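You operate a simulated robot arm through the tools that you are given. There is no shell and no other tool.

The job below is to be done with a simulated two-armed robot. You get a single attempt, and the scene is never put back.

TASK
Open the second cabinet door from the left, put the gate sanding pad from the cabinet shelf on the repair bench top, then shut the door. Close the top drawer of the spares drawer block. Fetch the red hand brush and set it on the claw bench top. Pick up the yellow grease pump with one hand, pass it to the other hand and put it on the spares table shelf. Take the purple oil can and put it on top of the white salt block. Put the black hose ferrule on the repair bench top away on the claw bench shelf. Any order will do. Set down upright: gate sanding pad, purple oil can.

It is judged by the outcome, as a careful person would: the job done as asked, and still so three seconds after it is handed in. It fails if anything else is knocked over, pushed out of place, dropped, spilled or broken.

THE ROBOT
Two 7-joint arms with two-finger parallel grippers on one trunk, on a base that moves. Base frame: it is fixed to the floor where the robot stands at the start and does not move with it; the origin is under the middle of the robot, x ahead of it, y to its left, z up. Units: mm, degrees, N and s.
The left shoulder is at the start at [20, 113, 1072], the right one opposite. With the tool pointing down near the work surface each hand reaches from about 100 to 460 mm from the robot's upright axis, wherever it stands, measured 20 degrees to its own side. Places, roughly: black hose ferrule (4x4x4 cm) [100, 4400, 800]; claw bench shelf [-1000, 2700, 400]; claw bench top [-1100, 2700, 800]; gate sanding pad [500, 0, 500]; purple oil can [250, 3750, 500]; red hand brush (15x5x8 cm) [900, 2700, 900]; repair bench top [100, 4800, 800]; second cabinet door [500, -200, 400]; spares table shelf (70x22 cm) [400, 3760, 440]; top drawer of the spares drawer block [900, 1200, 800]; white salt block [0, 4500, 750]; yellow grease pump [500, 3500, 1000]. Payload 1.57 kg a hand.
The TCP of each hand is the grasp point between the finger pads, 30 mm short of the fingertips. In the tool frame z runs along the fingers and y along their closing line. Largest opening 80 mm; finger width 17, thickness 12; the body of the gripper, 40 by 82 mm, starts 80 mm behind the TCP.
Orientation is that of the tool frame in the base frame, as a unit quaternion [w, x, y, z]. With the fingers straight down and closing along the base's y, the tool's x points along the base's -x, its y along +y and its z along -z.

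THE INTERFACE
- The arms move only by the tool apply_moves. It takes "left_moves", "right_moves" or both (then of equal length, played together; a hand with none holds still); each is a list of rows, each a list of 7 numbers: the turn, a rotation vector about the tool's x, y, z in degrees, then the shift along the tool's x, y, z in mm, then the finger opening in mm, from 0 to 80. In form: [[rx, ry, rz, dx, dy, dz, claw], ...]. A call has 1 to 20 rows; each row shifts and turns the commanded pose from where the row before left it, along the tool's axes as they then stand. Rows are played at 5 a second. More than 50 mm and 8.6 degrees between two rows, or a gripper value outside its range, and nothing of the call is played. Where a pose cannot be reached the arm comes as near as it can. A force on the tool above 40 N (or 10 N above the force at the start of the call, whichever is more), or a blocked arm, ends the call early, and 0.2 s more pass. The fingers move at their own pace (about 45 mm/s each) and stop on an object; they squeeze with about 43 N. The grip force told is the motor's: it shows also when the fingers shut on nothing. Time passes only in rows, and 0.2 s behind the last, so rows that do not move let the fingers close. It gives the time, the measured TCP pose, the force on the tool (base axes), the opening and the grip force at its end, in the units of the frame above (readings bear some noise), with the torque about the TCP (base axes, N m) and any sound that the robot's microphone picked up.
- Cameras (640 x 400 px; columns grow to the right, rows downward): "scene" is now at [78.7, -34.5, 1169.7]; the picture's right is [-0.44, -0.90, 0.00], its down [-0.72, 0.36, -0.60] and it looks along [0.54, -0.27, -0.80] (base axes); focal length 251 px, centre (320, 200). "left" rides on the left gripper at [72, 7, -122] in its tool frame; the picture's right is [-0.09, 1.00, 0.00], its down [-0.84, -0.08, -0.54] and it looks along [-0.54, -0.05, 0.84] (tool axes); focal length 238 px, centre (320, 200). "right" rides on the right gripper at [72, -7, -122] in its tool frame; the picture's right is [0.09, 1.00, 0.00], its down [-0.84, 0.08, -0.54] and it looks along [-0.54, 0.05, 0.84] (tool axes); focal length 238 px, centre (320, 200). There is no depth. A picture from a camera that has moved, and an enlarged one, comes with that camera's place and axes in the base frame and with its lens.
- snapshot(camera): a new picture of that camera. It takes no simulated time.
- slide_trunk(by): moves the trunk up (or, below 0, down) by that many mm; the arms and the scene camera ride with it, the base frame stays. It gives what a move gives, with no picture.
- steer(legs): drives the robot by 1 to 6 legs, each [ahead, left, turn to the left] in mm, mm and degrees, along the robot's own axes; the way and the turn of a leg run together, so that a leg with both is an arc; at most 1500 mm and 180 degrees a leg. The arms and the cameras ride along, it lands a little off, and it stops where it bumps. It gives what a move gives.
- turn_head(pan, tilt): turns the head with the scene camera to pan (to the left, within 80 degrees either way) and tilt (down, from -29 to 69), counted from straight ahead of the robot. It gives what a move gives.
- inspect(camera, box): a new picture of the part [left, top, right, bottom] of that camera's present view, enlarged. It takes no simulated time.
- hand_in(): hands the job in; it is judged then, once.

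Places have to be worked out from the pictures, the camera data and where the tool is seen. Open the grippers and draw the arms clear of the work before you hand the job in, unless the task says otherwise.

The tools are called after ">>>" by a JSON object that holds its "method" and its "body". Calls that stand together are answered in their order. apply_moves: Moves the arms, as the interface text tells. Its arguments: {"type":"object","properties":{"left_moves":{"type":"array"},"right_moves":{"type":"array"}},"required":[]} The other tools are called the same way: slide_trunk (by) moves the trunk up or down; steer (legs) drives the base; turn_head (pan, tilt) turns the head that bears the scene camera; snapshot (camera) takes a picture; inspect (camera, box) takes an enlarged picture of a part of a camera's view; hand_in () hands the job in.

At the start:

```text
time_s: 0.0
left_eef_pos: [340.3, -6.7, 835.2]
left_tool_rot: [0.0, 0.001, 1.0, 0.0]
left_ft_force: [-0.3, -0.6, 0.2]
left_torque: [0.0, -0.02, 0.03]
left_width: 80.1
left_finger_force: 0.0
right_eef_pos: [231.8, -324.5, 796.5]
right_tool_rot: [0.0, 0.0, 1.0, 0.0]
right_ft_force: [0.1, -0.1, 0.4]
right_torque: [0.01, -0.01, 0.04]
right_width: 79.9
right_finger_force: 0.1
trunk travel left (down, up): [-125.0, 445.0]
robot x, y, heading: [0.0, -0.5, -0.1]
head pan, tilt (commanded): [-26.4, 53.1]
```

scene: 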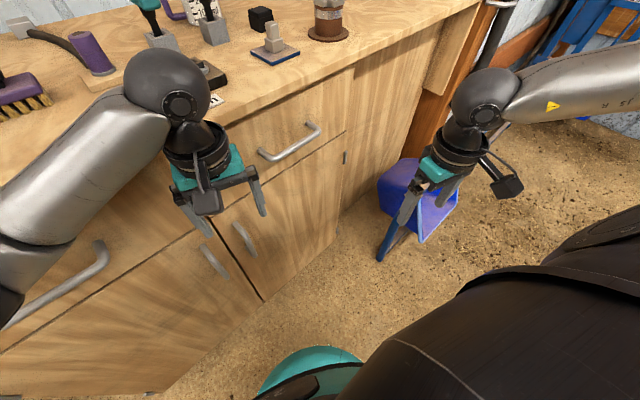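
right: 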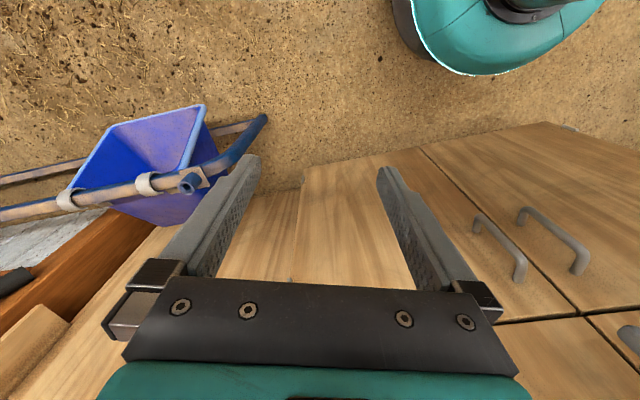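
left: 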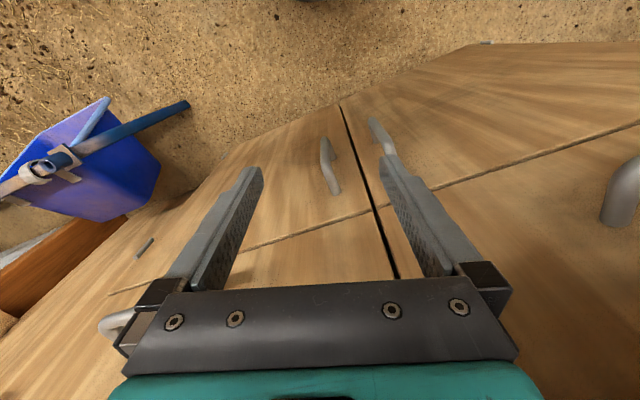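

I'll start by looking straight ahead with the head to see the cabinet in full.

>>> {"method": "turn_head", "body": {"pan": 0, "tilt": 40}}

```text
time_s: 0.9
left_eef_pos: [339.4, -6.5, 834.3]
left_tool_rot: [0.0, 0.0, 1.0, 0.0]
left_ft_force: [-0.2, 0.0, 1.0]
left_torque: [0.01, -0.01, 0.01]
left_width: 80.0
left_finger_force: 0.1
right_eef_pos: [231.9, -327.5, 795.5]
right_tool_rot: [0.0, 0.0, 1.0, 0.0]
right_ft_force: [0.3, 0.2, -1.0]
right_torque: [-0.01, -0.01, -0.05]
right_width: 80.1
right_finger_force: 0.0
trunk travel left (down, up): [-125.0, 445.0]
robot x, y, heading: [3.4, 0.7, -0.1]
head pan, tilt (commanded): [0.0, 40.0]
```

The head is turned to straight ahead; I take a picture to see the cabinet.

>>> {"method": "snapshot", "body": {"camera": "scene"}}

```text
taken
camera scene: at [97.4, -1.7, 1187.9], right [0.0, -1.0, 0.0], down [-0.64, 0.0, -0.77], along [0.77, 0.0, -0.64], focal length 251 px, centre (320, 200)
```

scene: 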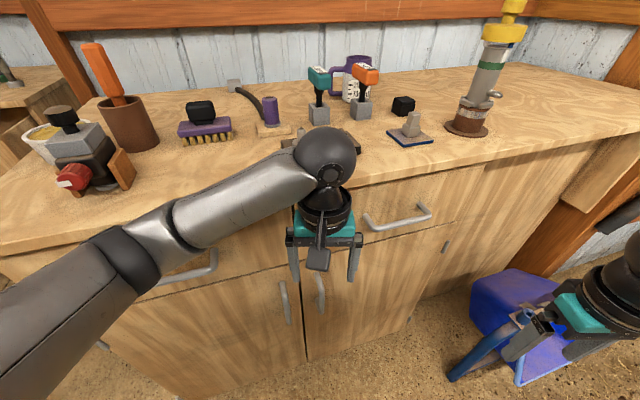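

The cabinet has two drawers over two doors and stands skewed to me. I'll survey the rest of the room by panning left.

>>> {"method": "turn_head", "body": {"pan": 60, "tilt": 15}}

>>> {"method": "snapshot", "body": {"camera": "scene"}}

>>> {"method": "turn_head", "body": {"pan": 80, "tilt": 0}}

>>> {"method": "snapshot", "body": {"camera": "scene"}}

>>> {"method": "turn_head", "body": {"pan": 0, "tilt": 60}}

>>> {"method": "snapshot", "body": {"camera": "scene"}}

```text
time_s: 2.2
left_eef_pos: [340.1, -6.5, 834.4]
left_tool_rot: [0.0, 0.0, 1.0, 0.0]
left_ft_force: [-0.3, 0.5, 0.3]
left_torque: [0.01, -0.02, 0.0]
left_width: 79.9
left_finger_force: 0.0
right_eef_pos: [232.1, -327.2, 796.5]
right_tool_rot: [-0.001, 0.0, 1.0, 0.0]
right_ft_force: [-0.6, 0.0, -0.9]
right_torque: [0.01, -0.01, 0.01]
right_width: 79.9
right_finger_force: 0.1
trunk travel left (down, up): [-125.0, 445.0]
robot x, y, heading: [2.3, -0.0, 0.0]
head pan, tilt (commanded): [60.0, 15.0]
```

```text
taken
camera scene: at [59.2, 79.3, 1227.5], right [0.87, -0.5, 0.0], down [-0.13, -0.22, -0.97], along [0.48, 0.84, -0.26], focal length 251 px, centre (320, 200)
```

scene: 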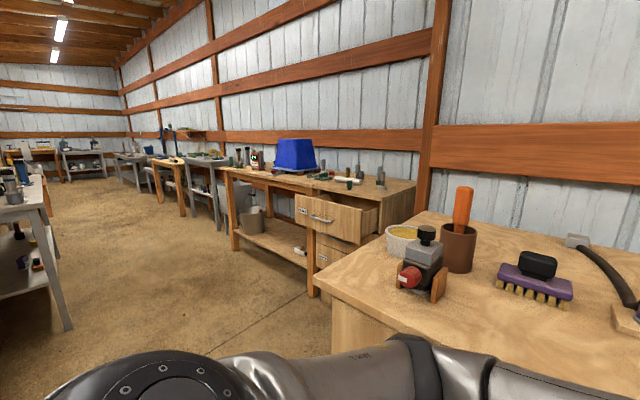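

```text
time_s: 3.0
left_eef_pos: [339.0, -5.7, 833.9]
left_tool_rot: [0.0, -0.001, 1.0, 0.0]
left_ft_force: [-0.4, 0.6, 0.7]
left_torque: [-0.02, 0.05, 0.04]
left_width: 79.9
left_finger_force: 0.1
right_eef_pos: [232.8, -327.3, 796.3]
right_tool_rot: [0.0, 0.0, 1.0, 0.001]
right_ft_force: [-0.2, -0.5, 0.1]
right_torque: [0.01, 0.01, -0.03]
right_width: 80.1
right_finger_force: 0.1
trunk travel left (down, up): [-125.0, 445.0]
robot x, y, heading: [-1.9, -0.1, -0.0]
head pan, tilt (commanded): [80.0, 0.0]
```

```text
taken
camera scene: at [28.1, 87.0, 1251.6], right [0.98, -0.17, 0.0], down [0.0, 0.0, -1.0], along [0.17, 0.98, 0.0], focal length 251 px, centre (320, 200)
```

scene: 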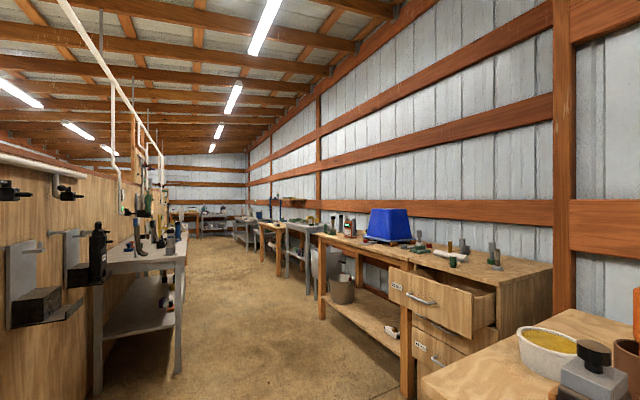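

```text
time_s: 4.6
left_eef_pos: [339.2, -5.5, 833.7]
left_tool_rot: [-0.001, 0.0, 1.0, 0.0]
left_ft_force: [-0.2, 1.6, 0.0]
left_torque: [0.01, 0.01, 0.0]
left_width: 79.9
left_finger_force: 0.2
right_eef_pos: [232.4, -327.1, 796.2]
right_tool_rot: [0.001, 0.0, 1.0, 0.0]
right_ft_force: [-0.2, 0.0, -0.2]
right_torque: [-0.03, 0.01, 0.01]
right_width: 79.7
right_finger_force: 0.1
trunk travel left (down, up): [-125.0, 445.0]
robot x, y, heading: [-2.2, -1.3, 0.1]
head pan, tilt (commanded): [0.0, 60.0]
```

```text
taken
camera scene: at [79.1, -1.6, 1161.2], right [0.0, -1.0, 0.0], down [-0.87, 0.0, -0.5], along [0.5, 0.0, -0.87], focal length 251 px, centre (320, 200)
```

scene: 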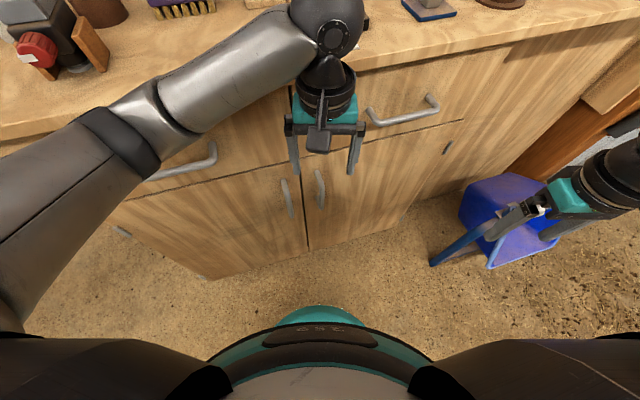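

The aisle runs along +y with benches on both sides; the cabinet face is skewed about 14° to me. I'll back off a little and turn left so I face the doors squarely, then look.

>>> {"method": "steer", "body": {"legs": [[-250, 0, 0], [0, 0, 14]]}}

>>> {"method": "turn_head", "body": {"pan": -10, "tilt": 45}}

>>> {"method": "snapshot", "body": {"camera": "scene"}}

```text
time_s: 7.2
left_eef_pos: [87.9, 76.2, 835.8]
left_tool_rot: [0.001, -0.122, 0.993, 0.0]
left_ft_force: [0.1, 0.2, 1.1]
left_torque: [0.02, 0.0, -0.02]
left_width: 80.1
left_finger_force: 0.2
right_eef_pos: [62.6, -260.4, 795.3]
right_tool_rot: [0.0, -0.123, 0.992, 0.001]
right_ft_force: [0.0, 0.2, -0.6]
right_torque: [0.01, -0.01, 0.0]
right_width: 79.9
right_finger_force: 0.0
trunk travel left (down, up): [-125.0, 445.0]
robot x, y, heading: [-244.6, -0.8, 14.2]
head pan, tilt (commanded): [0.0, 60.0]
```

```text
time_s: 8.0
left_eef_pos: [88.0, 76.1, 834.2]
left_tool_rot: [0.001, -0.121, 0.993, -0.001]
left_ft_force: [-0.4, -0.1, -0.6]
left_torque: [-0.02, 0.0, -0.01]
left_width: 80.1
left_finger_force: 0.0
right_eef_pos: [61.7, -260.5, 797.0]
right_tool_rot: [-0.001, -0.123, 0.992, 0.0]
right_ft_force: [0.0, 0.1, -0.6]
right_torque: [0.0, 0.02, -0.04]
right_width: 79.8
right_finger_force: 0.1
trunk travel left (down, up): [-125.0, 445.0]
robot x, y, heading: [-244.0, 0.0, 14.0]
head pan, tilt (commanded): [-10.0, 45.0]
```

```text
taken
camera scene: at [-149.6, 6.6, 1180.6], right [0.07, -1.0, 0.0], down [-0.71, -0.05, -0.71], along [0.7, 0.05, -0.71], focal length 251 px, centre (320, 200)
```

scene: 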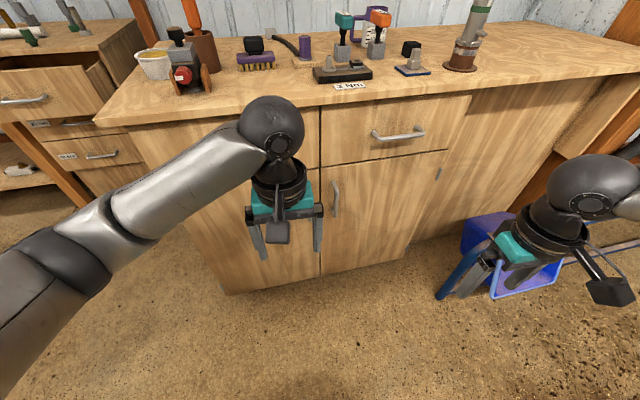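

The robot is now facing the doors. I'll inspect the right-hand (second) door and its handle.

>>> {"method": "inspect", "body": {"camera": "scene", "box": [200, 80, 520, 300]}}

>>> {"method": "snapshot", "body": {"camera": "left"}}

>>> {"method": "snapshot", "body": {"camera": "right"}}

```text
1.82 times, centred on (360, 190) of scene
camera zoom: at [-149.6, 6.6, 1180.6], right [0.07, -1.0, 0.0], down [-0.71, -0.05, -0.71], along [0.7, 0.05, -0.71], focal length 456 px, centre (247, 218)
```

zoom: 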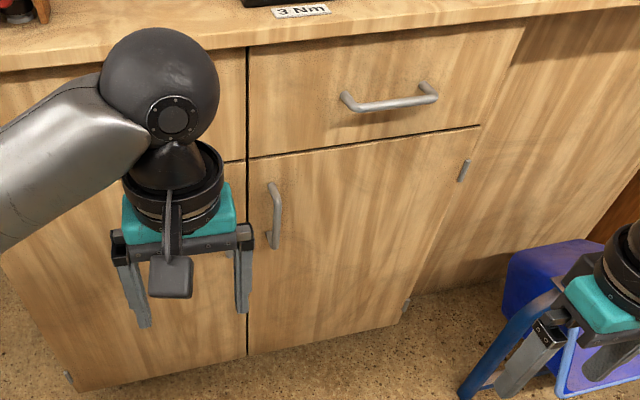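

```text
taken
camera left: at [17.3, 64.1, 956.8], right [-0.15, 0.99, 0.0], down [0.83, 0.13, 0.54], along [0.54, 0.08, -0.84], focal length 238 px, centre (320, 200)
```

left: 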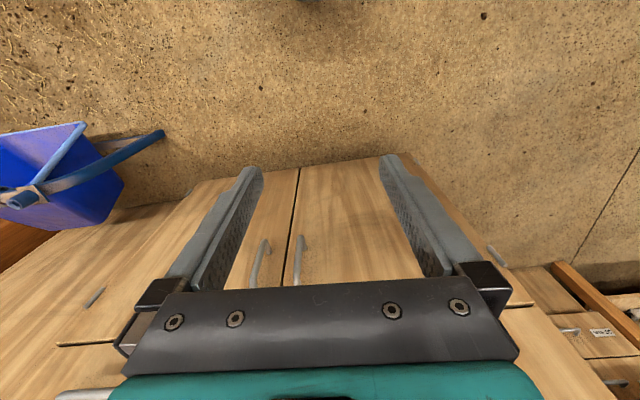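

```text
taken
camera right: at [-6.2, -284.6, 918.2], right [-0.33, 0.94, 0.0], down [0.79, 0.28, 0.54], along [0.51, 0.18, -0.84], focal length 238 px, centre (320, 200)
```

right: 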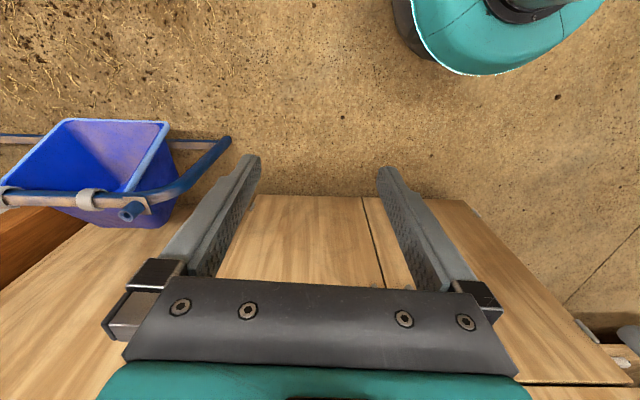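

I judge the cabinet face to be turned about 16.7° and the second door's vertical handle to be near [409, -2, 540–696], with its hinge at [564, -366]. I square up to the face, lower the trunk, and move the left arm aside and the right arm toward the front.

>>> {"method": "steer", "body": {"legs": [[0, 0, 2.7]]}}

>>> {"method": "slide_trunk", "body": {"by": -120}}

>>> {"method": "apply_moves", "body": {"left_moves": [[0, 0, 0, 5, 40, 0, 80], [0, 0, 0, 5, 40, 0, 80], [0, 0, 0, 5, 40, 0, 80], [0, 0, 0, 5, 40, 0, 80], [0, 0, 0, 5, 40, 0, 80], [0, 0, 0, 0, 0, 0, 80]], "right_moves": [[0, 0, 0, -28, 33, 0, 80], [0, 0, 0, -28, 33, 0, 80], [0, 0, 0, -28, 33, 0, 80], [0, 0, 0, -28, 33, 0, 80], [0, 0, 0, -28, 33, 0, 80], [0, 0, 0, -28, 33, 0, 80]]}}

```text
time_s: 8.8
left_eef_pos: [84.1, 91.9, 833.7]
left_tool_rot: [0.0, -0.146, 0.989, 0.0]
left_ft_force: [-0.5, 0.1, -0.3]
left_torque: [-0.01, 0.01, 0.01]
left_width: 79.8
left_finger_force: 0.1
right_eef_pos: [73.9, -245.0, 796.7]
right_tool_rot: [0.0, -0.146, 0.989, 0.001]
right_ft_force: [0.0, 0.1, 0.4]
right_torque: [-0.02, 0.01, 0.01]
right_width: 79.9
right_finger_force: 0.1
trunk travel left (down, up): [-125.0, 445.0]
robot x, y, heading: [-244.1, 1.9, 16.9]
head pan, tilt (commanded): [-10.0, 45.0]
```

```text
time_s: 10.3
left_eef_pos: [84.5, 91.5, 713.8]
left_tool_rot: [0.0, -0.146, 0.989, 0.0]
left_ft_force: [-0.3, 0.4, 0.8]
left_torque: [0.02, 0.01, 0.0]
left_width: 79.9
left_finger_force: 0.0
right_eef_pos: [72.8, -245.2, 676.1]
right_tool_rot: [0.0, -0.146, 0.989, 0.0]
right_ft_force: [0.5, -1.0, 0.4]
right_torque: [-0.02, 0.03, 0.02]
right_width: 80.2
right_finger_force: 0.0
trunk travel left (down, up): [-5.0, 565.0]
robot x, y, heading: [-240.6, -3.7, 16.9]
head pan, tilt (commanded): [-10.0, 45.0]
```

```text
time_s: 11.7
left_eef_pos: [3.7, 277.3, 712.5]
left_tool_rot: [0.0, -0.145, 0.99, 0.001]
left_ft_force: [-0.8, 0.5, -0.8]
left_torque: [-0.01, -0.01, 0.0]
left_width: 79.8
left_finger_force: 0.0
right_eef_pos: [176.0, -9.7, 675.6]
right_tool_rot: [0.0, -0.145, 0.989, -0.001]
right_ft_force: [-0.5, -0.3, -0.5]
right_torque: [0.04, -0.02, 0.01]
right_width: 80.0
right_finger_force: 0.1
trunk travel left (down, up): [-5.0, 565.0]
robot x, y, heading: [-244.6, 0.7, 16.5]
head pan, tilt (commanded): [-10.0, 45.0]
```

The right hand is now at about 400 ahead, 131 right. I pitch it forward 60° to point at the handle.

>>> {"method": "apply_moves", "body": {"right_moves": [[0, -7.5, 0, 0, 0, 0, 80], [0, -7.5, 0, 0, 0, 0, 80], [0, -7.5, 0, 0, 0, 0, 80], [0, -7.5, 0, 0, 0, 0, 80], [0, -7.5, 0, 0, 0, 0, 80], [0, -7.5, 0, 0, 0, 0, 80], [0, -7.5, 0, 0, 0, 0, 80], [0, -7.5, 0, 0, 0, 0, 80], [0, 0, 0, 0, 0, 0, 80]]}}

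>>> {"method": "snapshot", "body": {"camera": "right"}}

>>> {"method": "snapshot", "body": {"camera": "scene"}}

```text
time_s: 13.7
left_eef_pos: [3.2, 277.2, 714.3]
left_tool_rot: [0.0, -0.147, 0.989, -0.001]
left_ft_force: [0.4, -0.3, -0.2]
left_torque: [0.03, -0.02, 0.02]
left_width: 80.0
left_finger_force: 0.0
right_eef_pos: [176.9, -7.8, 676.6]
right_tool_rot: [0.378, -0.135, 0.914, 0.055]
right_ft_force: [0.4, -0.3, 0.3]
right_torque: [0.01, 0.02, -0.02]
right_width: 80.0
right_finger_force: 0.0
right hand out of reach, approached as far as the arm can: row 7, 8
trunk travel left (down, up): [-5.0, 565.0]
robot x, y, heading: [-242.3, -3.0, 16.9]
head pan, tilt (commanded): [-10.0, 45.0]
```

```text
taken
camera right: at [48.7, -53.9, 711.6], right [-0.35, 0.93, -0.07], down [0.18, 0.13, 0.97], along [0.92, 0.33, -0.21], focal length 238 px, centre (320, 200)
```

right: 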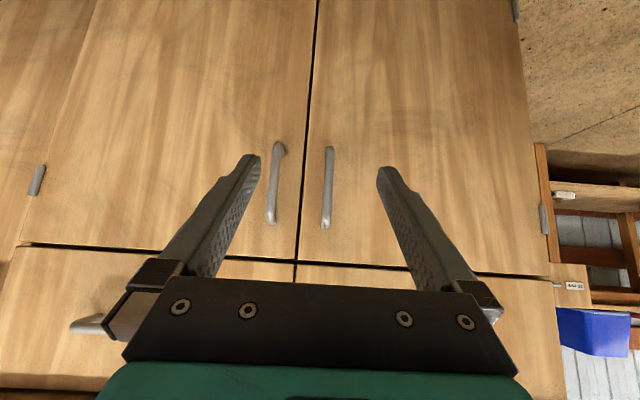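

```text
taken
camera scene: at [-150.1, 11.0, 1060.7], right [0.12, -0.99, 0.0], down [-0.7, -0.08, -0.71], along [0.7, 0.08, -0.71], focal length 251 px, centre (320, 200)
```

scene: 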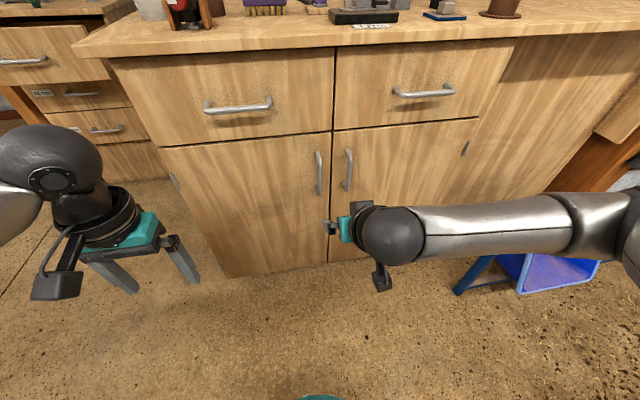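

The wrist view shows the second door's handle clearly; I put its bar near [412, 0], z 565–680. I drive closer (110 forward, 90 right) and extend the hand toward it where the pitch should be reachable.

>>> {"method": "steer", "body": {"legs": [[110, -90, 0]]}}

>>> {"method": "apply_moves", "body": {"right_moves": [[0, 0, 0, 1.5, 0, 24, 60], [0, 0, 0, 1.5, 0, 24, 60], [0, 0, 0, 1.5, 0, 24, 60], [0, 0, 0, 0, 0, 0, 60]]}}

>>> {"method": "snapshot", "body": {"camera": "right"}}

>>> {"method": "snapshot", "body": {"camera": "scene"}}

```text
time_s: 15.0
left_eef_pos: [128.8, 221.5, 713.5]
left_tool_rot: [0.001, -0.146, 0.989, 0.0]
left_ft_force: [0.2, -0.6, 0.0]
left_torque: [0.03, 0.01, -0.02]
left_width: 80.0
left_finger_force: 0.0
right_eef_pos: [304.1, -63.5, 674.7]
right_tool_rot: [0.379, -0.135, 0.914, 0.055]
right_ft_force: [-0.4, 0.5, -0.8]
right_torque: [-0.01, 0.02, 0.01]
right_width: 80.0
right_finger_force: 0.1
trunk travel left (down, up): [-5.0, 565.0]
robot x, y, heading: [-114.8, -55.7, 16.7]
head pan, tilt (commanded): [-10.0, 45.0]
```

```text
time_s: 16.0
left_eef_pos: [129.0, 221.7, 713.3]
left_tool_rot: [-0.001, -0.146, 0.989, 0.0]
left_ft_force: [0.0, 0.3, -0.6]
left_torque: [0.04, 0.01, 0.03]
left_width: 79.9
left_finger_force: 0.2
right_eef_pos: [349.3, -50.5, 623.3]
right_tool_rot: [0.38, -0.135, 0.914, 0.055]
right_ft_force: [0.4, 0.4, -0.2]
right_torque: [0.0, 0.02, 0.02]
right_width: 60.2
right_finger_force: 0.1
trunk travel left (down, up): [-5.0, 565.0]
robot x, y, heading: [-119.4, -53.7, 16.8]
head pan, tilt (commanded): [-10.0, 45.0]
```

```text
taken
camera right: at [220.8, -95.8, 659.1], right [-0.35, 0.93, -0.07], down [0.18, 0.13, 0.97], along [0.92, 0.33, -0.21], focal length 238 px, centre (320, 200)
```

right: 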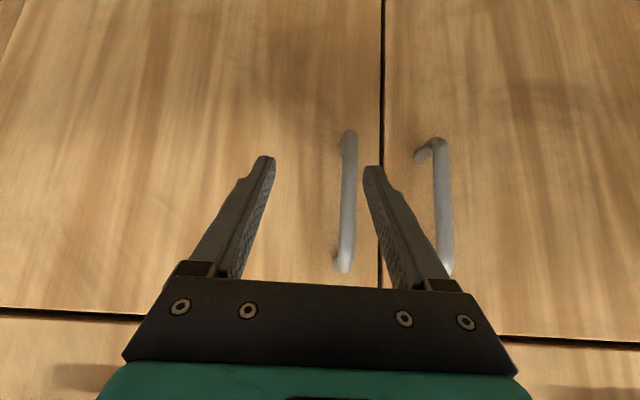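

```text
taken
camera scene: at [-23.6, -44.6, 1060.7], right [0.12, -0.99, 0.0], down [-0.7, -0.08, -0.71], along [0.7, 0.08, -0.71], focal length 251 px, centre (320, 200)
```

scene: 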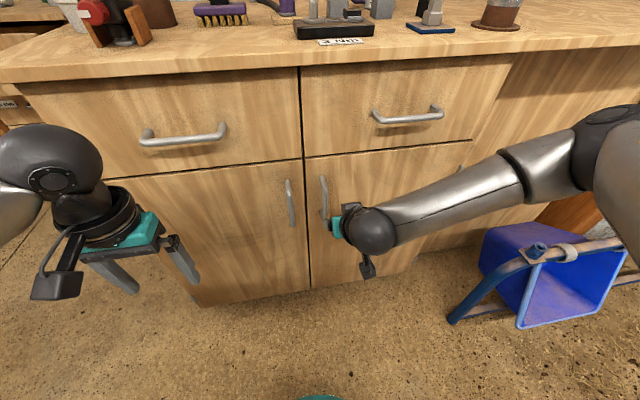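

Triangulating the two wrist views puts the bar at about [416, 0], z 550–670. I move 29 left, then 65 forward with the fingers straddling the bar, and check before closing.

>>> {"method": "apply_moves", "body": {"right_moves": [[0, 0, 0, 0, 15, 0, 60], [0, 0, 0, 0, 14, 0, 60], [0, 0, 0, -12, 0, 14, 60], [0, 0, 0, -12, 0, 14, 60], [0, 0, 0, -12, 0, 14, 60], [0, 0, 0, -6, 0, 12, 60], [0, 0, 0, 0, 0, 0, 60]]}}

>>> {"method": "snapshot", "body": {"camera": "right"}}

>>> {"method": "inspect", "body": {"camera": "scene", "box": [260, 120, 420, 300]}}

```text
time_s: 17.6
left_eef_pos: [129.4, 221.8, 714.4]
left_tool_rot: [0.0, -0.146, 0.989, 0.0]
left_ft_force: [0.8, -0.2, 1.0]
left_torque: [0.0, 0.0, -0.05]
left_width: 80.0
left_finger_force: 0.0
right_eef_pos: [407.2, 0.2, 613.9]
right_tool_rot: [0.378, -0.135, 0.914, 0.056]
right_ft_force: [0.4, 0.1, -0.6]
right_torque: [0.01, -0.02, -0.02]
right_width: 60.0
right_finger_force: 0.0
trunk travel left (down, up): [-5.0, 565.0]
robot x, y, heading: [-118.4, -58.4, 16.7]
head pan, tilt (commanded): [-10.0, 45.0]
```

```text
taken
camera right: at [277.2, -46.8, 649.2], right [-0.35, 0.93, -0.07], down [0.18, 0.14, 0.97], along [0.92, 0.33, -0.21], focal length 238 px, centre (320, 200)
```

right: 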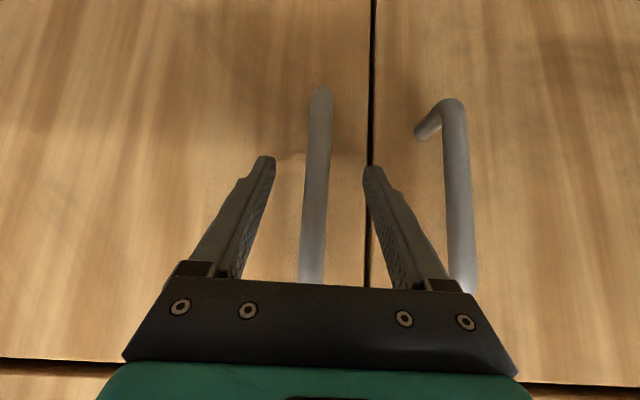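

```text
2.22 times, centred on (340, 210) of scene
camera zoom: at [-23.6, -44.7, 1060.7], right [0.12, -0.99, 0.0], down [-0.7, -0.08, -0.71], along [0.7, 0.08, -0.71], focal length 557 px, centre (276, 178)
```

zoom: 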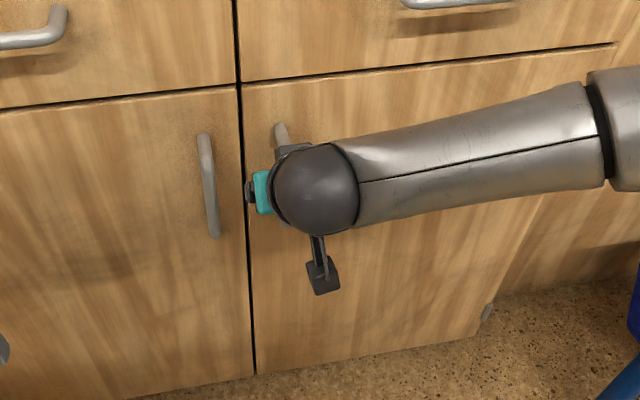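

The bar is centred between the fingers, roughly 9 mm past the TCP. I close on it.

>>> {"method": "apply_moves", "body": {"right_moves": [[0, 0, 0, 0, 0, 0, 30], [0, 0, 0, 0, 0, 0, 5], [0, 0, 0, 0, 0, 0, 5], [0, 0, 0, 0, 0, 0, 5], [0, 0, 0, 0, 0, 0, 5]]}}

```text
time_s: 18.8
left_eef_pos: [129.7, 220.8, 713.4]
left_tool_rot: [0.001, -0.146, 0.989, 0.0]
left_ft_force: [-0.5, 0.5, 0.3]
left_torque: [0.02, -0.01, -0.01]
left_width: 80.0
left_finger_force: 0.0
right_eef_pos: [406.0, -3.4, 613.1]
right_tool_rot: [0.378, -0.133, 0.915, 0.054]
right_ft_force: [-0.5, -12.1, 2.2]
right_torque: [0.16, 0.22, 0.02]
right_width: 13.6
right_finger_force: 30.2
trunk travel left (down, up): [-5.0, 565.0]
robot x, y, heading: [-116.1, -54.7, 16.9]
head pan, tilt (commanded): [-10.0, 45.0]
```

Gripped (13.6 mm). I now pull along the door's arc, first about 10°.

>>> {"method": "apply_moves", "body": {"right_moves": [[0, 0, 0, 12, -2, -12, 5], [0, 0, 0, 12, -3, -12, 5], [0, 0, 0, 12, -4, -12, 5], [0, 0, 0, 12, -4, -12, 5], [0, 0, 0, 0, 0, 0, 5]]}}

>>> {"method": "snapshot", "body": {"camera": "scene"}}

```text
time_s: 20.0
left_eef_pos: [129.3, 221.2, 712.9]
left_tool_rot: [0.001, -0.146, 0.989, 0.001]
left_ft_force: [0.8, 0.1, -0.3]
left_torque: [0.0, 0.01, -0.01]
left_width: 80.0
left_finger_force: 0.1
right_eef_pos: [344.9, -36.6, 613.6]
right_tool_rot: [0.379, -0.132, 0.915, 0.052]
right_ft_force: [12.8, -17.0, 0.1]
right_torque: [0.26, 0.2, 0.18]
right_width: 13.9
right_finger_force: 29.9
trunk travel left (down, up): [-5.0, 565.0]
robot x, y, heading: [-114.4, -56.3, 16.6]
head pan, tilt (commanded): [-10.0, 45.0]
```

```text
taken
camera scene: at [-22.8, -45.8, 1060.6], right [0.12, -0.99, 0.0], down [-0.7, -0.08, -0.71], along [0.7, 0.08, -0.71], focal length 251 px, centre (320, 200)
```

scene: 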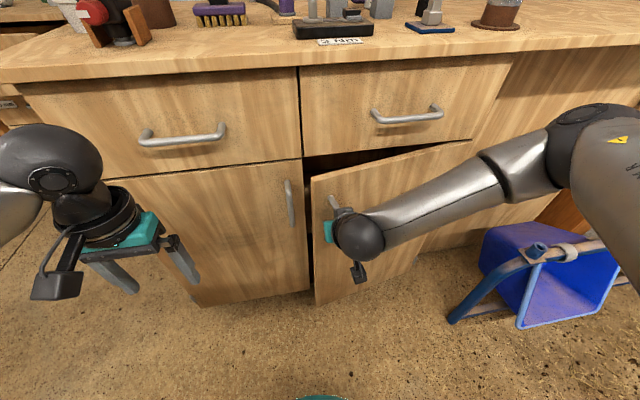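

The door is opening (about 10°). Side force says to bias a little to the right; I continue the arc to about 25°.

>>> {"method": "apply_moves", "body": {"right_moves": [[0, 0, 0, 11.5, -8, -11.5, 5], [0, 0, 0, 11.5, -7, -11.5, 5], [0, 0, 0, 11.2, -7.5, -11.2, 5], [0, 0, 0, 11, -8, -11, 5], [0, 0, 0, 10.8, -8, -10.8, 5], [0, 0, 0, 10.6, -8.5, -10.6, 5], [0, 0, 0, 0, 0, 0, 5]]}}

>>> {"method": "snapshot", "body": {"camera": "scene"}}

```text
time_s: 20.7
left_eef_pos: [130.4, 220.4, 713.2]
left_tool_rot: [-0.001, -0.146, 0.989, 0.0]
left_ft_force: [0.1, 0.1, 0.4]
left_torque: [-0.03, -0.01, -0.04]
left_width: 79.9
left_finger_force: 0.0
right_eef_pos: [317.4, -59.1, 613.5]
right_tool_rot: [0.371, -0.125, 0.919, 0.042]
right_ft_force: [1.5, -4.0, -8.0]
right_torque: [0.64, -0.15, -0.12]
right_width: 13.9
right_finger_force: 31.1
right hand out of reach, approached as far as the arm can: row 2, 3
trunk travel left (down, up): [-5.0, 565.0]
robot x, y, heading: [-120.4, -52.7, 17.0]
head pan, tilt (commanded): [-10.0, 45.0]
stopped in row 3 (right hand): the force on the tool passed its limit at 46 N (the readings are from after the stop); the commanded pose is now the measured one
```

```text
taken
camera scene: at [-23.0, -45.2, 1060.6], right [0.12, -0.99, 0.0], down [-0.7, -0.08, -0.71], along [0.7, 0.08, -0.71], focal length 251 px, centre (320, 200)
```

scene: 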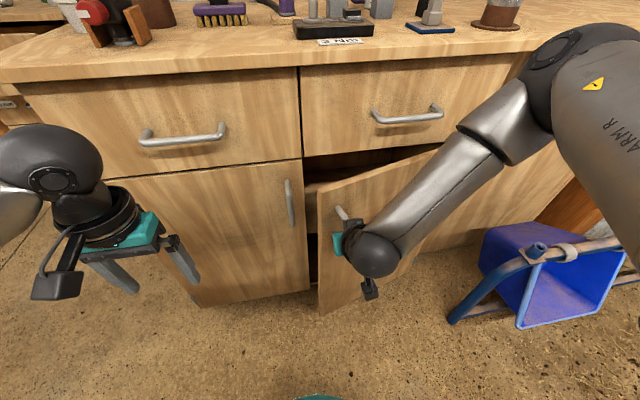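

The arm runs out of reach this close to my body, so I keep the hand fixed on the handle and drive the base back along the arc instead.

>>> {"method": "steer", "body": {"legs": [[-31, -15, 0]]}}

```text
time_s: 21.6
left_eef_pos: [102.9, 196.9, 713.0]
left_tool_rot: [-0.001, -0.146, 0.989, 0.0]
left_ft_force: [-0.6, -0.7, 0.7]
left_torque: [0.01, -0.01, -0.02]
left_width: 79.9
left_finger_force: 0.0
right_eef_pos: [291.8, -81.7, 613.9]
right_tool_rot: [0.373, -0.127, 0.918, 0.043]
right_ft_force: [8.8, -11.0, -15.3]
right_torque: [0.8, 0.09, -0.06]
right_width: 14.2
right_finger_force: 29.8
trunk travel left (down, up): [-5.0, 565.0]
robot x, y, heading: [-140.1, -76.6, 16.8]
head pan, tilt (commanded): [-10.0, 45.0]
```

That worked with small forces. I continue the arc with the base in several legs.

>>> {"method": "steer", "body": {"legs": [[-30, -20, 0], [-29, -21, 0], [-27, -23, 0]]}}

>>> {"method": "snapshot", "body": {"camera": "scene"}}

```text
time_s: 23.3
left_eef_pos: [39.9, 111.9, 714.0]
left_tool_rot: [0.0, -0.147, 0.989, 0.0]
left_ft_force: [-0.3, 0.2, 0.8]
left_torque: [-0.04, -0.02, -0.03]
left_width: 79.8
left_finger_force: 0.0
right_eef_pos: [227.5, -166.3, 614.0]
right_tool_rot: [0.371, -0.127, 0.919, 0.042]
right_ft_force: [-6.5, 2.9, -8.2]
right_torque: [0.71, -0.04, -0.11]
right_width: 13.9
right_finger_force: 30.6
trunk travel left (down, up): [-5.0, 565.0]
robot x, y, heading: [-204.0, -163.0, 17.0]
head pan, tilt (commanded): [-10.0, 45.0]
```

```text
taken
camera scene: at [-113.7, -153.1, 1060.6], right [0.12, -0.99, 0.0], down [-0.7, -0.08, -0.71], along [0.7, 0.08, -0.71], focal length 251 px, centre (320, 200)
```

scene: 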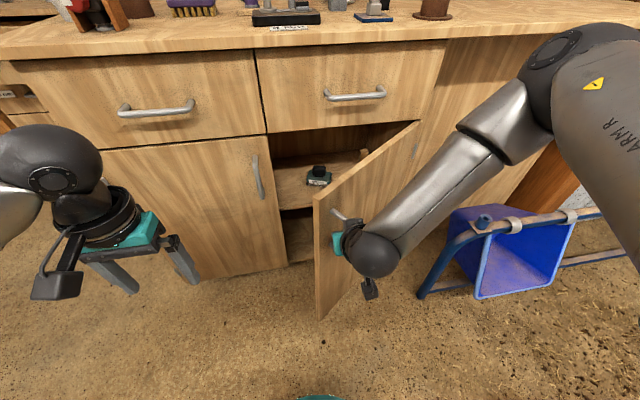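

The door is open about 36° and I can see a small teal-and-black item on the shelf. I keep driving the arc to about 65°.

>>> {"method": "steer", "body": {"legs": [[-22, -21, 0], [-21, -24, 0], [-20, -28, 0], [-19, -29, 0]]}}

>>> {"method": "snapshot", "body": {"camera": "scene"}}

```text
time_s: 25.5
left_eef_pos: [-10.2, -8.3, 713.5]
left_tool_rot: [-0.001, -0.147, 0.989, 0.002]
left_ft_force: [0.5, -0.3, 0.1]
left_torque: [0.01, 0.01, 0.0]
left_width: 79.8
left_finger_force: 0.0
right_eef_pos: [180.9, -287.0, 614.5]
right_tool_rot: [0.373, -0.126, 0.918, 0.041]
right_ft_force: [20.2, -4.3, -5.1]
right_torque: [0.78, -0.1, 0.0]
right_width: 13.9
right_finger_force: 30.6
trunk travel left (down, up): [-5.0, 565.0]
robot x, y, heading: [-256.3, -285.4, 17.0]
head pan, tilt (commanded): [-10.0, 45.0]
```

```text
taken
camera scene: at [-161.0, -274.6, 1060.5], right [0.12, -0.99, 0.0], down [-0.7, -0.08, -0.71], along [0.7, 0.09, -0.71], focal length 251 px, centre (320, 200)
```

scene: 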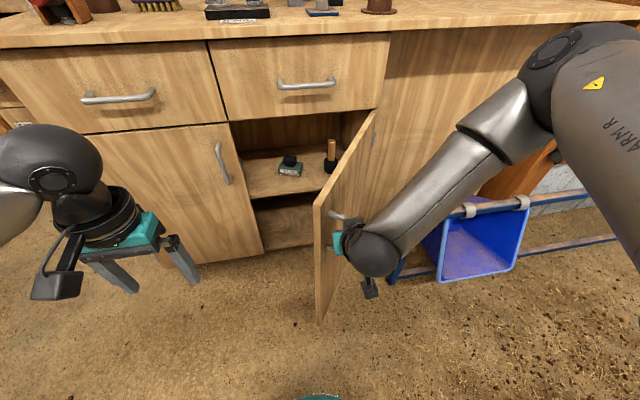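

Open about 54°. A second, black-handled item is also on the shelf to the right. I continue the arc toward about 75°.

>>> {"method": "steer", "body": {"legs": [[-10, -38, 0], [-14, -38, 0], [-8, -35, 0], [-5, -35, 0]]}}

>>> {"method": "snapshot", "body": {"camera": "scene"}}

```text
time_s: 27.8
left_eef_pos: [-2.9, -161.2, 714.0]
left_tool_rot: [0.0, -0.145, 0.989, 0.0]
left_ft_force: [-0.8, 0.5, 0.9]
left_torque: [-0.01, -0.01, -0.01]
left_width: 79.9
left_finger_force: 0.1
right_eef_pos: [187.3, -442.6, 614.8]
right_tool_rot: [0.374, -0.125, 0.918, 0.04]
right_ft_force: [-9.7, -2.7, -10.4]
right_torque: [0.76, -0.34, -0.17]
right_width: 14.0
right_finger_force: 29.8
trunk travel left (down, up): [-5.0, 565.0]
robot x, y, heading: [-246.2, -438.4, 16.5]
head pan, tilt (commanded): [-10.0, 45.0]
```

```text
taken
camera scene: at [-155.2, -426.9, 1060.6], right [0.12, -0.99, 0.0], down [-0.7, -0.08, -0.71], along [0.7, 0.08, -0.71], focal length 251 px, centre (320, 200)
```

scene: 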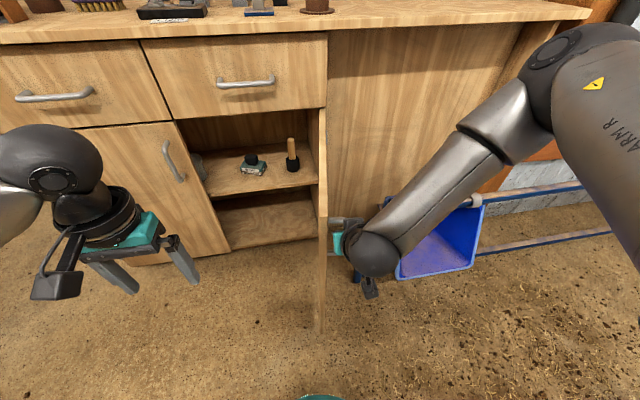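

The door stands about 75° open. I loosen the grip slightly (fingers sit between bar and door) and look at the wrist view before backing out.

>>> {"method": "apply_moves", "body": {"right_moves": [[0, 0, 0, 0, 0, 0, 24], [0, 0, 0, 0, 0, 0, 28], [0, 0, 0, 0, 0, 0, 28]]}}

>>> {"method": "snapshot", "body": {"camera": "right"}}

>>> {"method": "inspect", "body": {"camera": "scene", "box": [120, 80, 360, 260]}}

```text
time_s: 28.6
left_eef_pos: [-2.3, -160.2, 714.2]
left_tool_rot: [0.0, -0.146, 0.989, 0.0]
left_ft_force: [-0.3, 1.5, 0.1]
left_torque: [-0.02, 0.02, -0.01]
left_width: 79.8
left_finger_force: 0.0
right_eef_pos: [187.1, -441.5, 614.5]
right_tool_rot: [0.374, -0.125, 0.918, 0.04]
right_ft_force: [-0.2, -0.8, -0.1]
right_torque: [-0.01, 0.03, -0.02]
right_width: 27.9
right_finger_force: 0.0
trunk travel left (down, up): [-5.0, 565.0]
robot x, y, heading: [-249.1, -437.9, 16.4]
head pan, tilt (commanded): [-10.0, 45.0]
```

```text
taken
camera right: at [57.1, -482.4, 652.5], right [-0.32, 0.94, -0.08], down [0.19, 0.15, 0.97], along [0.93, 0.3, -0.23], focal length 238 px, centre (320, 200)
```

right: 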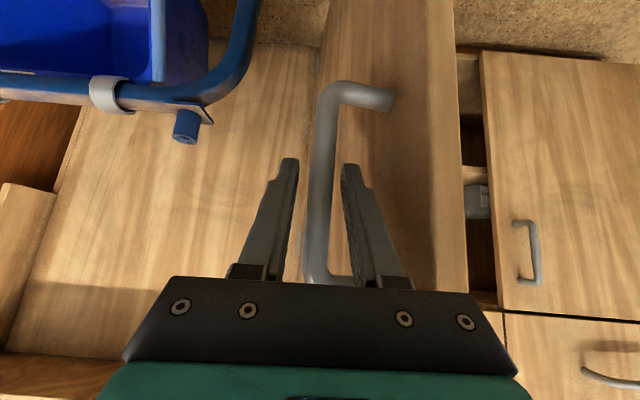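

```text
2.22 times, centred on (240, 170) of scene
camera zoom: at [-155.1, -426.7, 1060.7], right [0.12, -0.99, 0.0], down [-0.7, -0.08, -0.71], along [0.7, 0.08, -0.71], focal length 557 px, centre (498, 267)
```

zoom: 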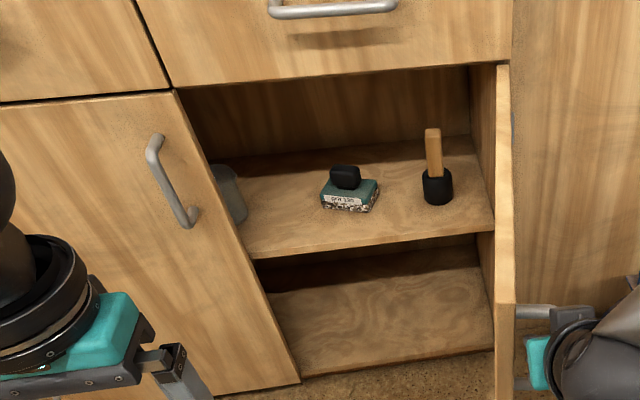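

The shelf holds a teal pad with a black knob and a label. I zoom in to read it.

>>> {"method": "inspect", "body": {"camera": "scene", "box": [230, 135, 310, 185]}}

>>> {"method": "inspect", "body": {"camera": "scene", "box": [180, 130, 260, 180]}}

```text
8.00 times, centred on (270, 160) of scene
camera zoom: at [-155.1, -426.7, 1060.7], right [0.12, -0.99, 0.0], down [-0.7, -0.08, -0.71], along [0.7, 0.08, -0.71], focal length 2006 px, centre (720, 520)
```

zoom: 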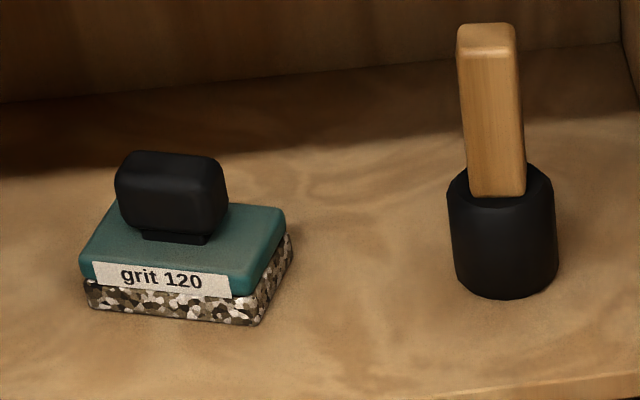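

```text
8.00 times, centred on (220, 155) of scene
camera zoom: at [-155.1, -426.7, 1060.7], right [0.12, -0.99, 0.0], down [-0.7, -0.08, -0.71], along [0.7, 0.08, -0.71], focal length 2006 px, centre (1120, 560)
```

zoom: 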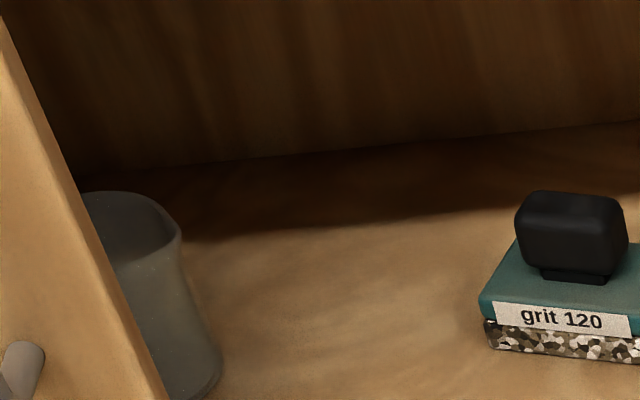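

It is the sanding pad ("grit 120"), roughly at [607, -67, 430]. The handle bar is free between the fingers, so I back the base straight out to leave the handle.

>>> {"method": "steer", "body": {"legs": [[-100, 0, 0]]}}

>>> {"method": "snapshot", "body": {"camera": "scene"}}

>>> {"method": "snapshot", "body": {"camera": "right"}}

```text
time_s: 29.8
left_eef_pos: [-99.5, -189.9, 713.1]
left_tool_rot: [0.001, -0.148, 0.989, 0.0]
left_ft_force: [0.3, 0.2, 0.4]
left_torque: [-0.04, 0.02, 0.03]
left_width: 79.9
left_finger_force: 0.2
right_eef_pos: [91.9, -469.3, 614.7]
right_tool_rot: [0.374, -0.126, 0.918, 0.04]
right_ft_force: [0.1, 0.4, -0.1]
right_torque: [0.01, 0.03, 0.02]
right_width: 27.8
right_finger_force: 0.1
trunk travel left (down, up): [-5.0, 565.0]
robot x, y, heading: [-348.8, -467.6, 17.1]
head pan, tilt (commanded): [-10.0, 45.0]
```

```text
taken
camera scene: at [-251.6, -455.6, 1060.7], right [0.12, -0.99, 0.0], down [-0.7, -0.09, -0.71], along [0.7, 0.09, -0.71], focal length 251 px, centre (320, 200)
```

scene: 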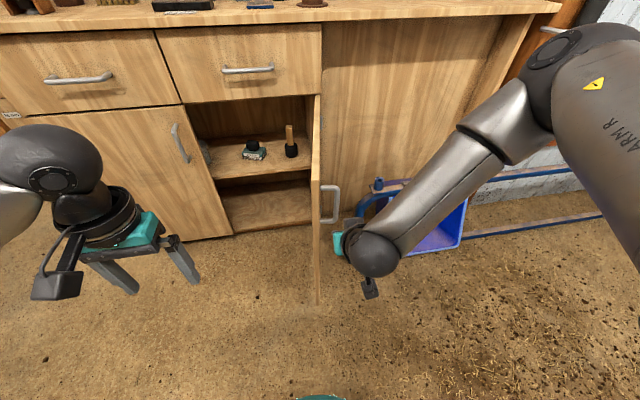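

```text
taken
camera right: at [-39.1, -510.7, 652.5], right [-0.32, 0.94, -0.08], down [0.19, 0.15, 0.97], along [0.93, 0.3, -0.23], focal length 238 px, centre (320, 200)
```

right: 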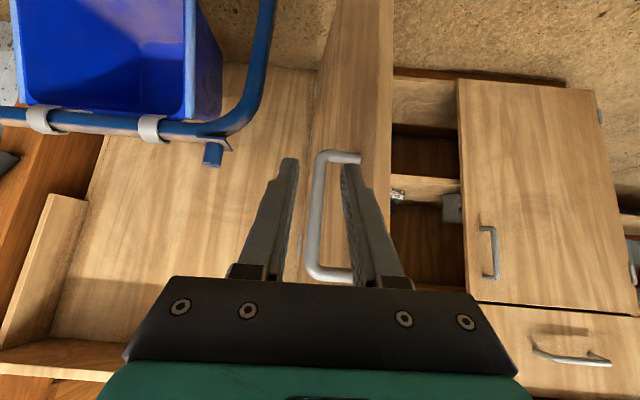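

The hand is clear and the door stays put at about 75°. To widen the opening I back off, shift left, come forward inside the door line, and then push the door from its inner side.

>>> {"method": "steer", "body": {"legs": [[-60, 0, 0], [0, 250, 0], [270, 0, 0]]}}

>>> {"method": "snapshot", "body": {"camera": "scene"}}

>>> {"method": "snapshot", "body": {"camera": "right"}}

```text
time_s: 33.6
left_eef_pos: [24.6, 102.1, 714.0]
left_tool_rot: [0.0, -0.147, 0.989, 0.0]
left_ft_force: [0.3, 0.2, -0.5]
left_torque: [-0.01, 0.0, -0.02]
left_width: 80.1
left_finger_force: 0.0
right_eef_pos: [214.5, -177.6, 613.9]
right_tool_rot: [0.375, -0.126, 0.918, 0.04]
right_ft_force: [-0.1, -0.1, -0.2]
right_torque: [0.0, -0.01, 0.02]
right_width: 27.9
right_finger_force: 0.0
trunk travel left (down, up): [-5.0, 565.0]
robot x, y, heading: [-218.9, -170.3, 16.9]
head pan, tilt (commanded): [-10.0, 45.0]
```

```text
taken
camera scene: at [-128.1, -162.7, 1060.7], right [0.12, -0.99, 0.0], down [-0.7, -0.08, -0.71], along [0.7, 0.08, -0.71], focal length 251 px, centre (320, 200)
```

scene: 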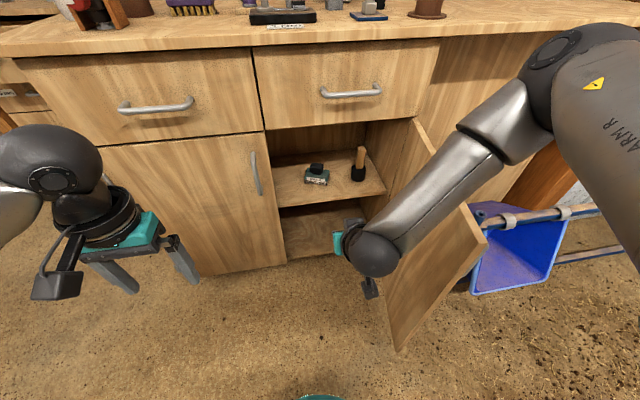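

```text
taken
camera right: at [84.3, -218.3, 652.5], right [-0.32, 0.94, -0.08], down [0.19, 0.15, 0.97], along [0.93, 0.3, -0.23], focal length 238 px, centre (320, 200)
```

right: 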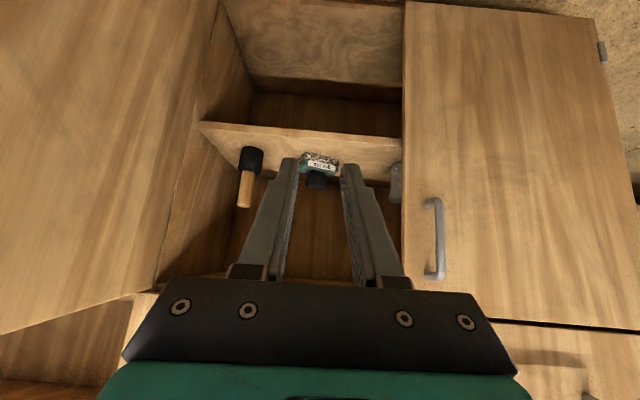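

The hand is now inside the door line. I strafe right so the gripper pushes the door further open.

>>> {"method": "steer", "body": {"legs": [[0, -150, 0], [0, -80, 0]]}}

>>> {"method": "snapshot", "body": {"camera": "scene"}}

```text
time_s: 35.7
left_eef_pos: [91.4, -117.4, 714.1]
left_tool_rot: [0.0, -0.147, 0.989, 0.0]
left_ft_force: [-0.1, 0.4, 0.1]
left_torque: [0.0, -0.02, 0.03]
left_width: 80.1
left_finger_force: 0.0
right_eef_pos: [280.8, -397.3, 615.1]
right_tool_rot: [0.374, -0.127, 0.918, 0.041]
right_ft_force: [-0.1, -0.6, -0.5]
right_torque: [0.02, -0.04, 0.01]
right_width: 28.0
right_finger_force: 0.1
trunk travel left (down, up): [-5.0, 565.0]
robot x, y, heading: [-153.7, -393.6, 16.9]
head pan, tilt (commanded): [-10.0, 45.0]
```

```text
taken
camera scene: at [-61.2, -383.8, 1060.7], right [0.12, -0.99, 0.0], down [-0.7, -0.09, -0.71], along [0.7, 0.08, -0.71], focal length 251 px, centre (320, 200)
```

scene: 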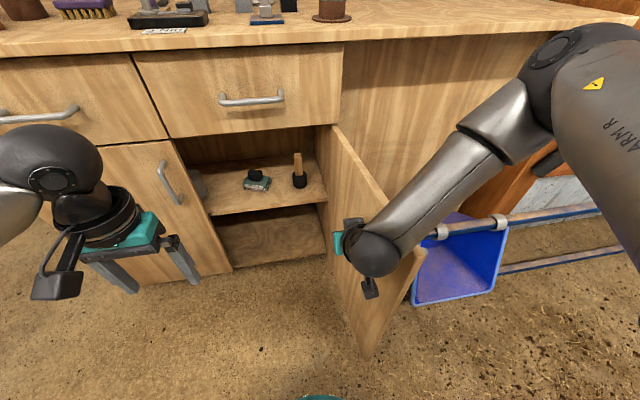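

The door is being pushed, now close to 85–90°; the wheelbarrow's tube end at about [425, -578, 485] is still well clear. I push a little more.

>>> {"method": "steer", "body": {"legs": [[0, -70, 0]]}}

>>> {"method": "snapshot", "body": {"camera": "scene"}}

>>> {"method": "snapshot", "body": {"camera": "right"}}

```text
time_s: 36.7
left_eef_pos: [107.3, -167.8, 712.9]
left_tool_rot: [0.0, -0.147, 0.989, 0.0]
left_ft_force: [0.1, 0.2, 0.0]
left_torque: [0.01, 0.01, -0.01]
left_width: 80.2
left_finger_force: 0.1
right_eef_pos: [291.5, -436.3, 614.7]
right_tool_rot: [0.369, -0.138, 0.917, 0.055]
right_ft_force: [-0.7, 1.1, -0.3]
right_torque: [-0.02, 0.01, -0.03]
right_width: 28.2
right_finger_force: 0.1
trunk travel left (down, up): [-5.0, 565.0]
robot x, y, heading: [-140.1, -445.8, 16.9]
head pan, tilt (commanded): [-10.0, 45.0]
stopped in leg 1: the robot was blocked; the commanded pose is now the measured one
```

```text
taken
camera scene: at [-45.7, -434.8, 1060.7], right [0.12, -0.99, 0.0], down [-0.7, -0.09, -0.71], along [0.7, 0.09, -0.71], focal length 251 px, centre (320, 200)
```

scene: 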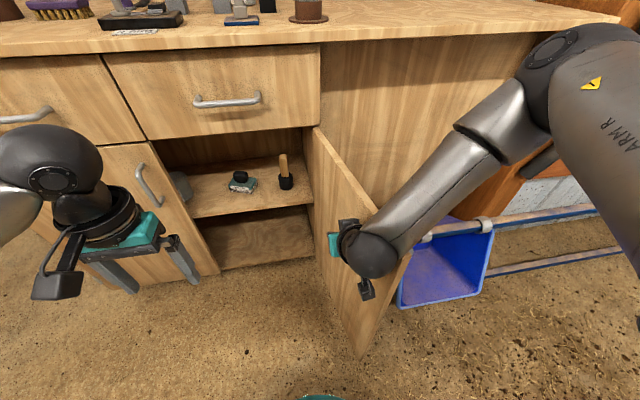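

```text
taken
camera right: at [162.9, -483.4, 654.0], right [-0.36, 0.93, -0.06], down [0.19, 0.14, 0.97], along [0.91, 0.33, -0.23], focal length 238 px, centre (320, 200)
```

right: 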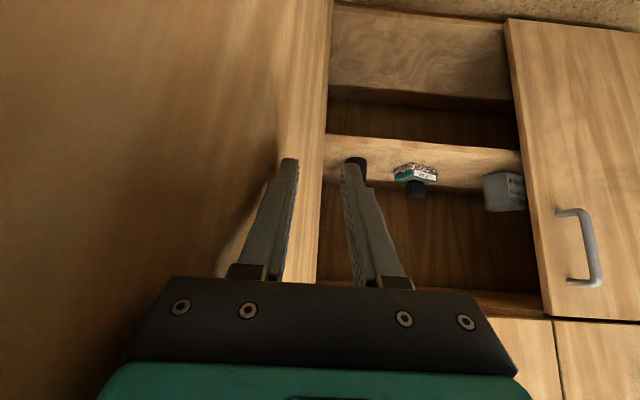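

I was blocked, likely by the door's stop, at about 90°. I check that the wheelbarrow was not touched.

>>> {"method": "turn_head", "body": {"pan": -45, "tilt": 50}}

>>> {"method": "snapshot", "body": {"camera": "scene"}}

```text
time_s: 37.7
left_eef_pos: [105.5, -167.5, 714.1]
left_tool_rot: [0.0, -0.148, 0.989, 0.0]
left_ft_force: [0.0, 0.2, 0.3]
left_torque: [0.01, 0.02, -0.02]
left_width: 80.1
left_finger_force: 0.0
right_eef_pos: [291.8, -435.9, 615.4]
right_tool_rot: [0.369, -0.138, 0.918, 0.056]
right_ft_force: [-0.4, 0.8, 0.5]
right_torque: [-0.13, -0.04, -0.12]
right_width: 27.8
right_finger_force: 0.1
trunk travel left (down, up): [-5.0, 565.0]
robot x, y, heading: [-137.6, -449.6, 17.2]
head pan, tilt (commanded): [-45.0, 50.0]
```

```text
taken
camera scene: at [-58.4, -480.8, 1053.8], right [-0.47, -0.88, 0.0], down [-0.68, 0.36, -0.64], along [0.57, -0.3, -0.77], focal length 251 px, centre (320, 200)
```

scene: 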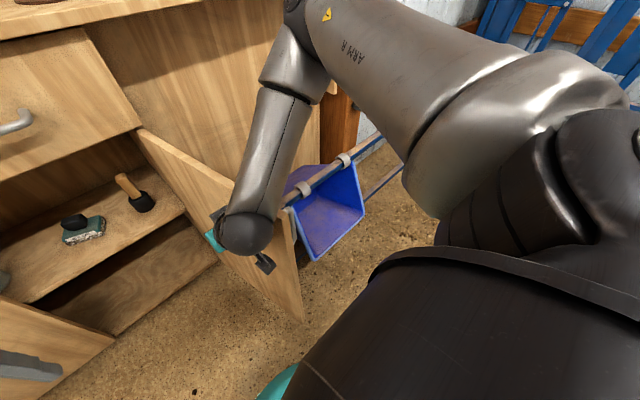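

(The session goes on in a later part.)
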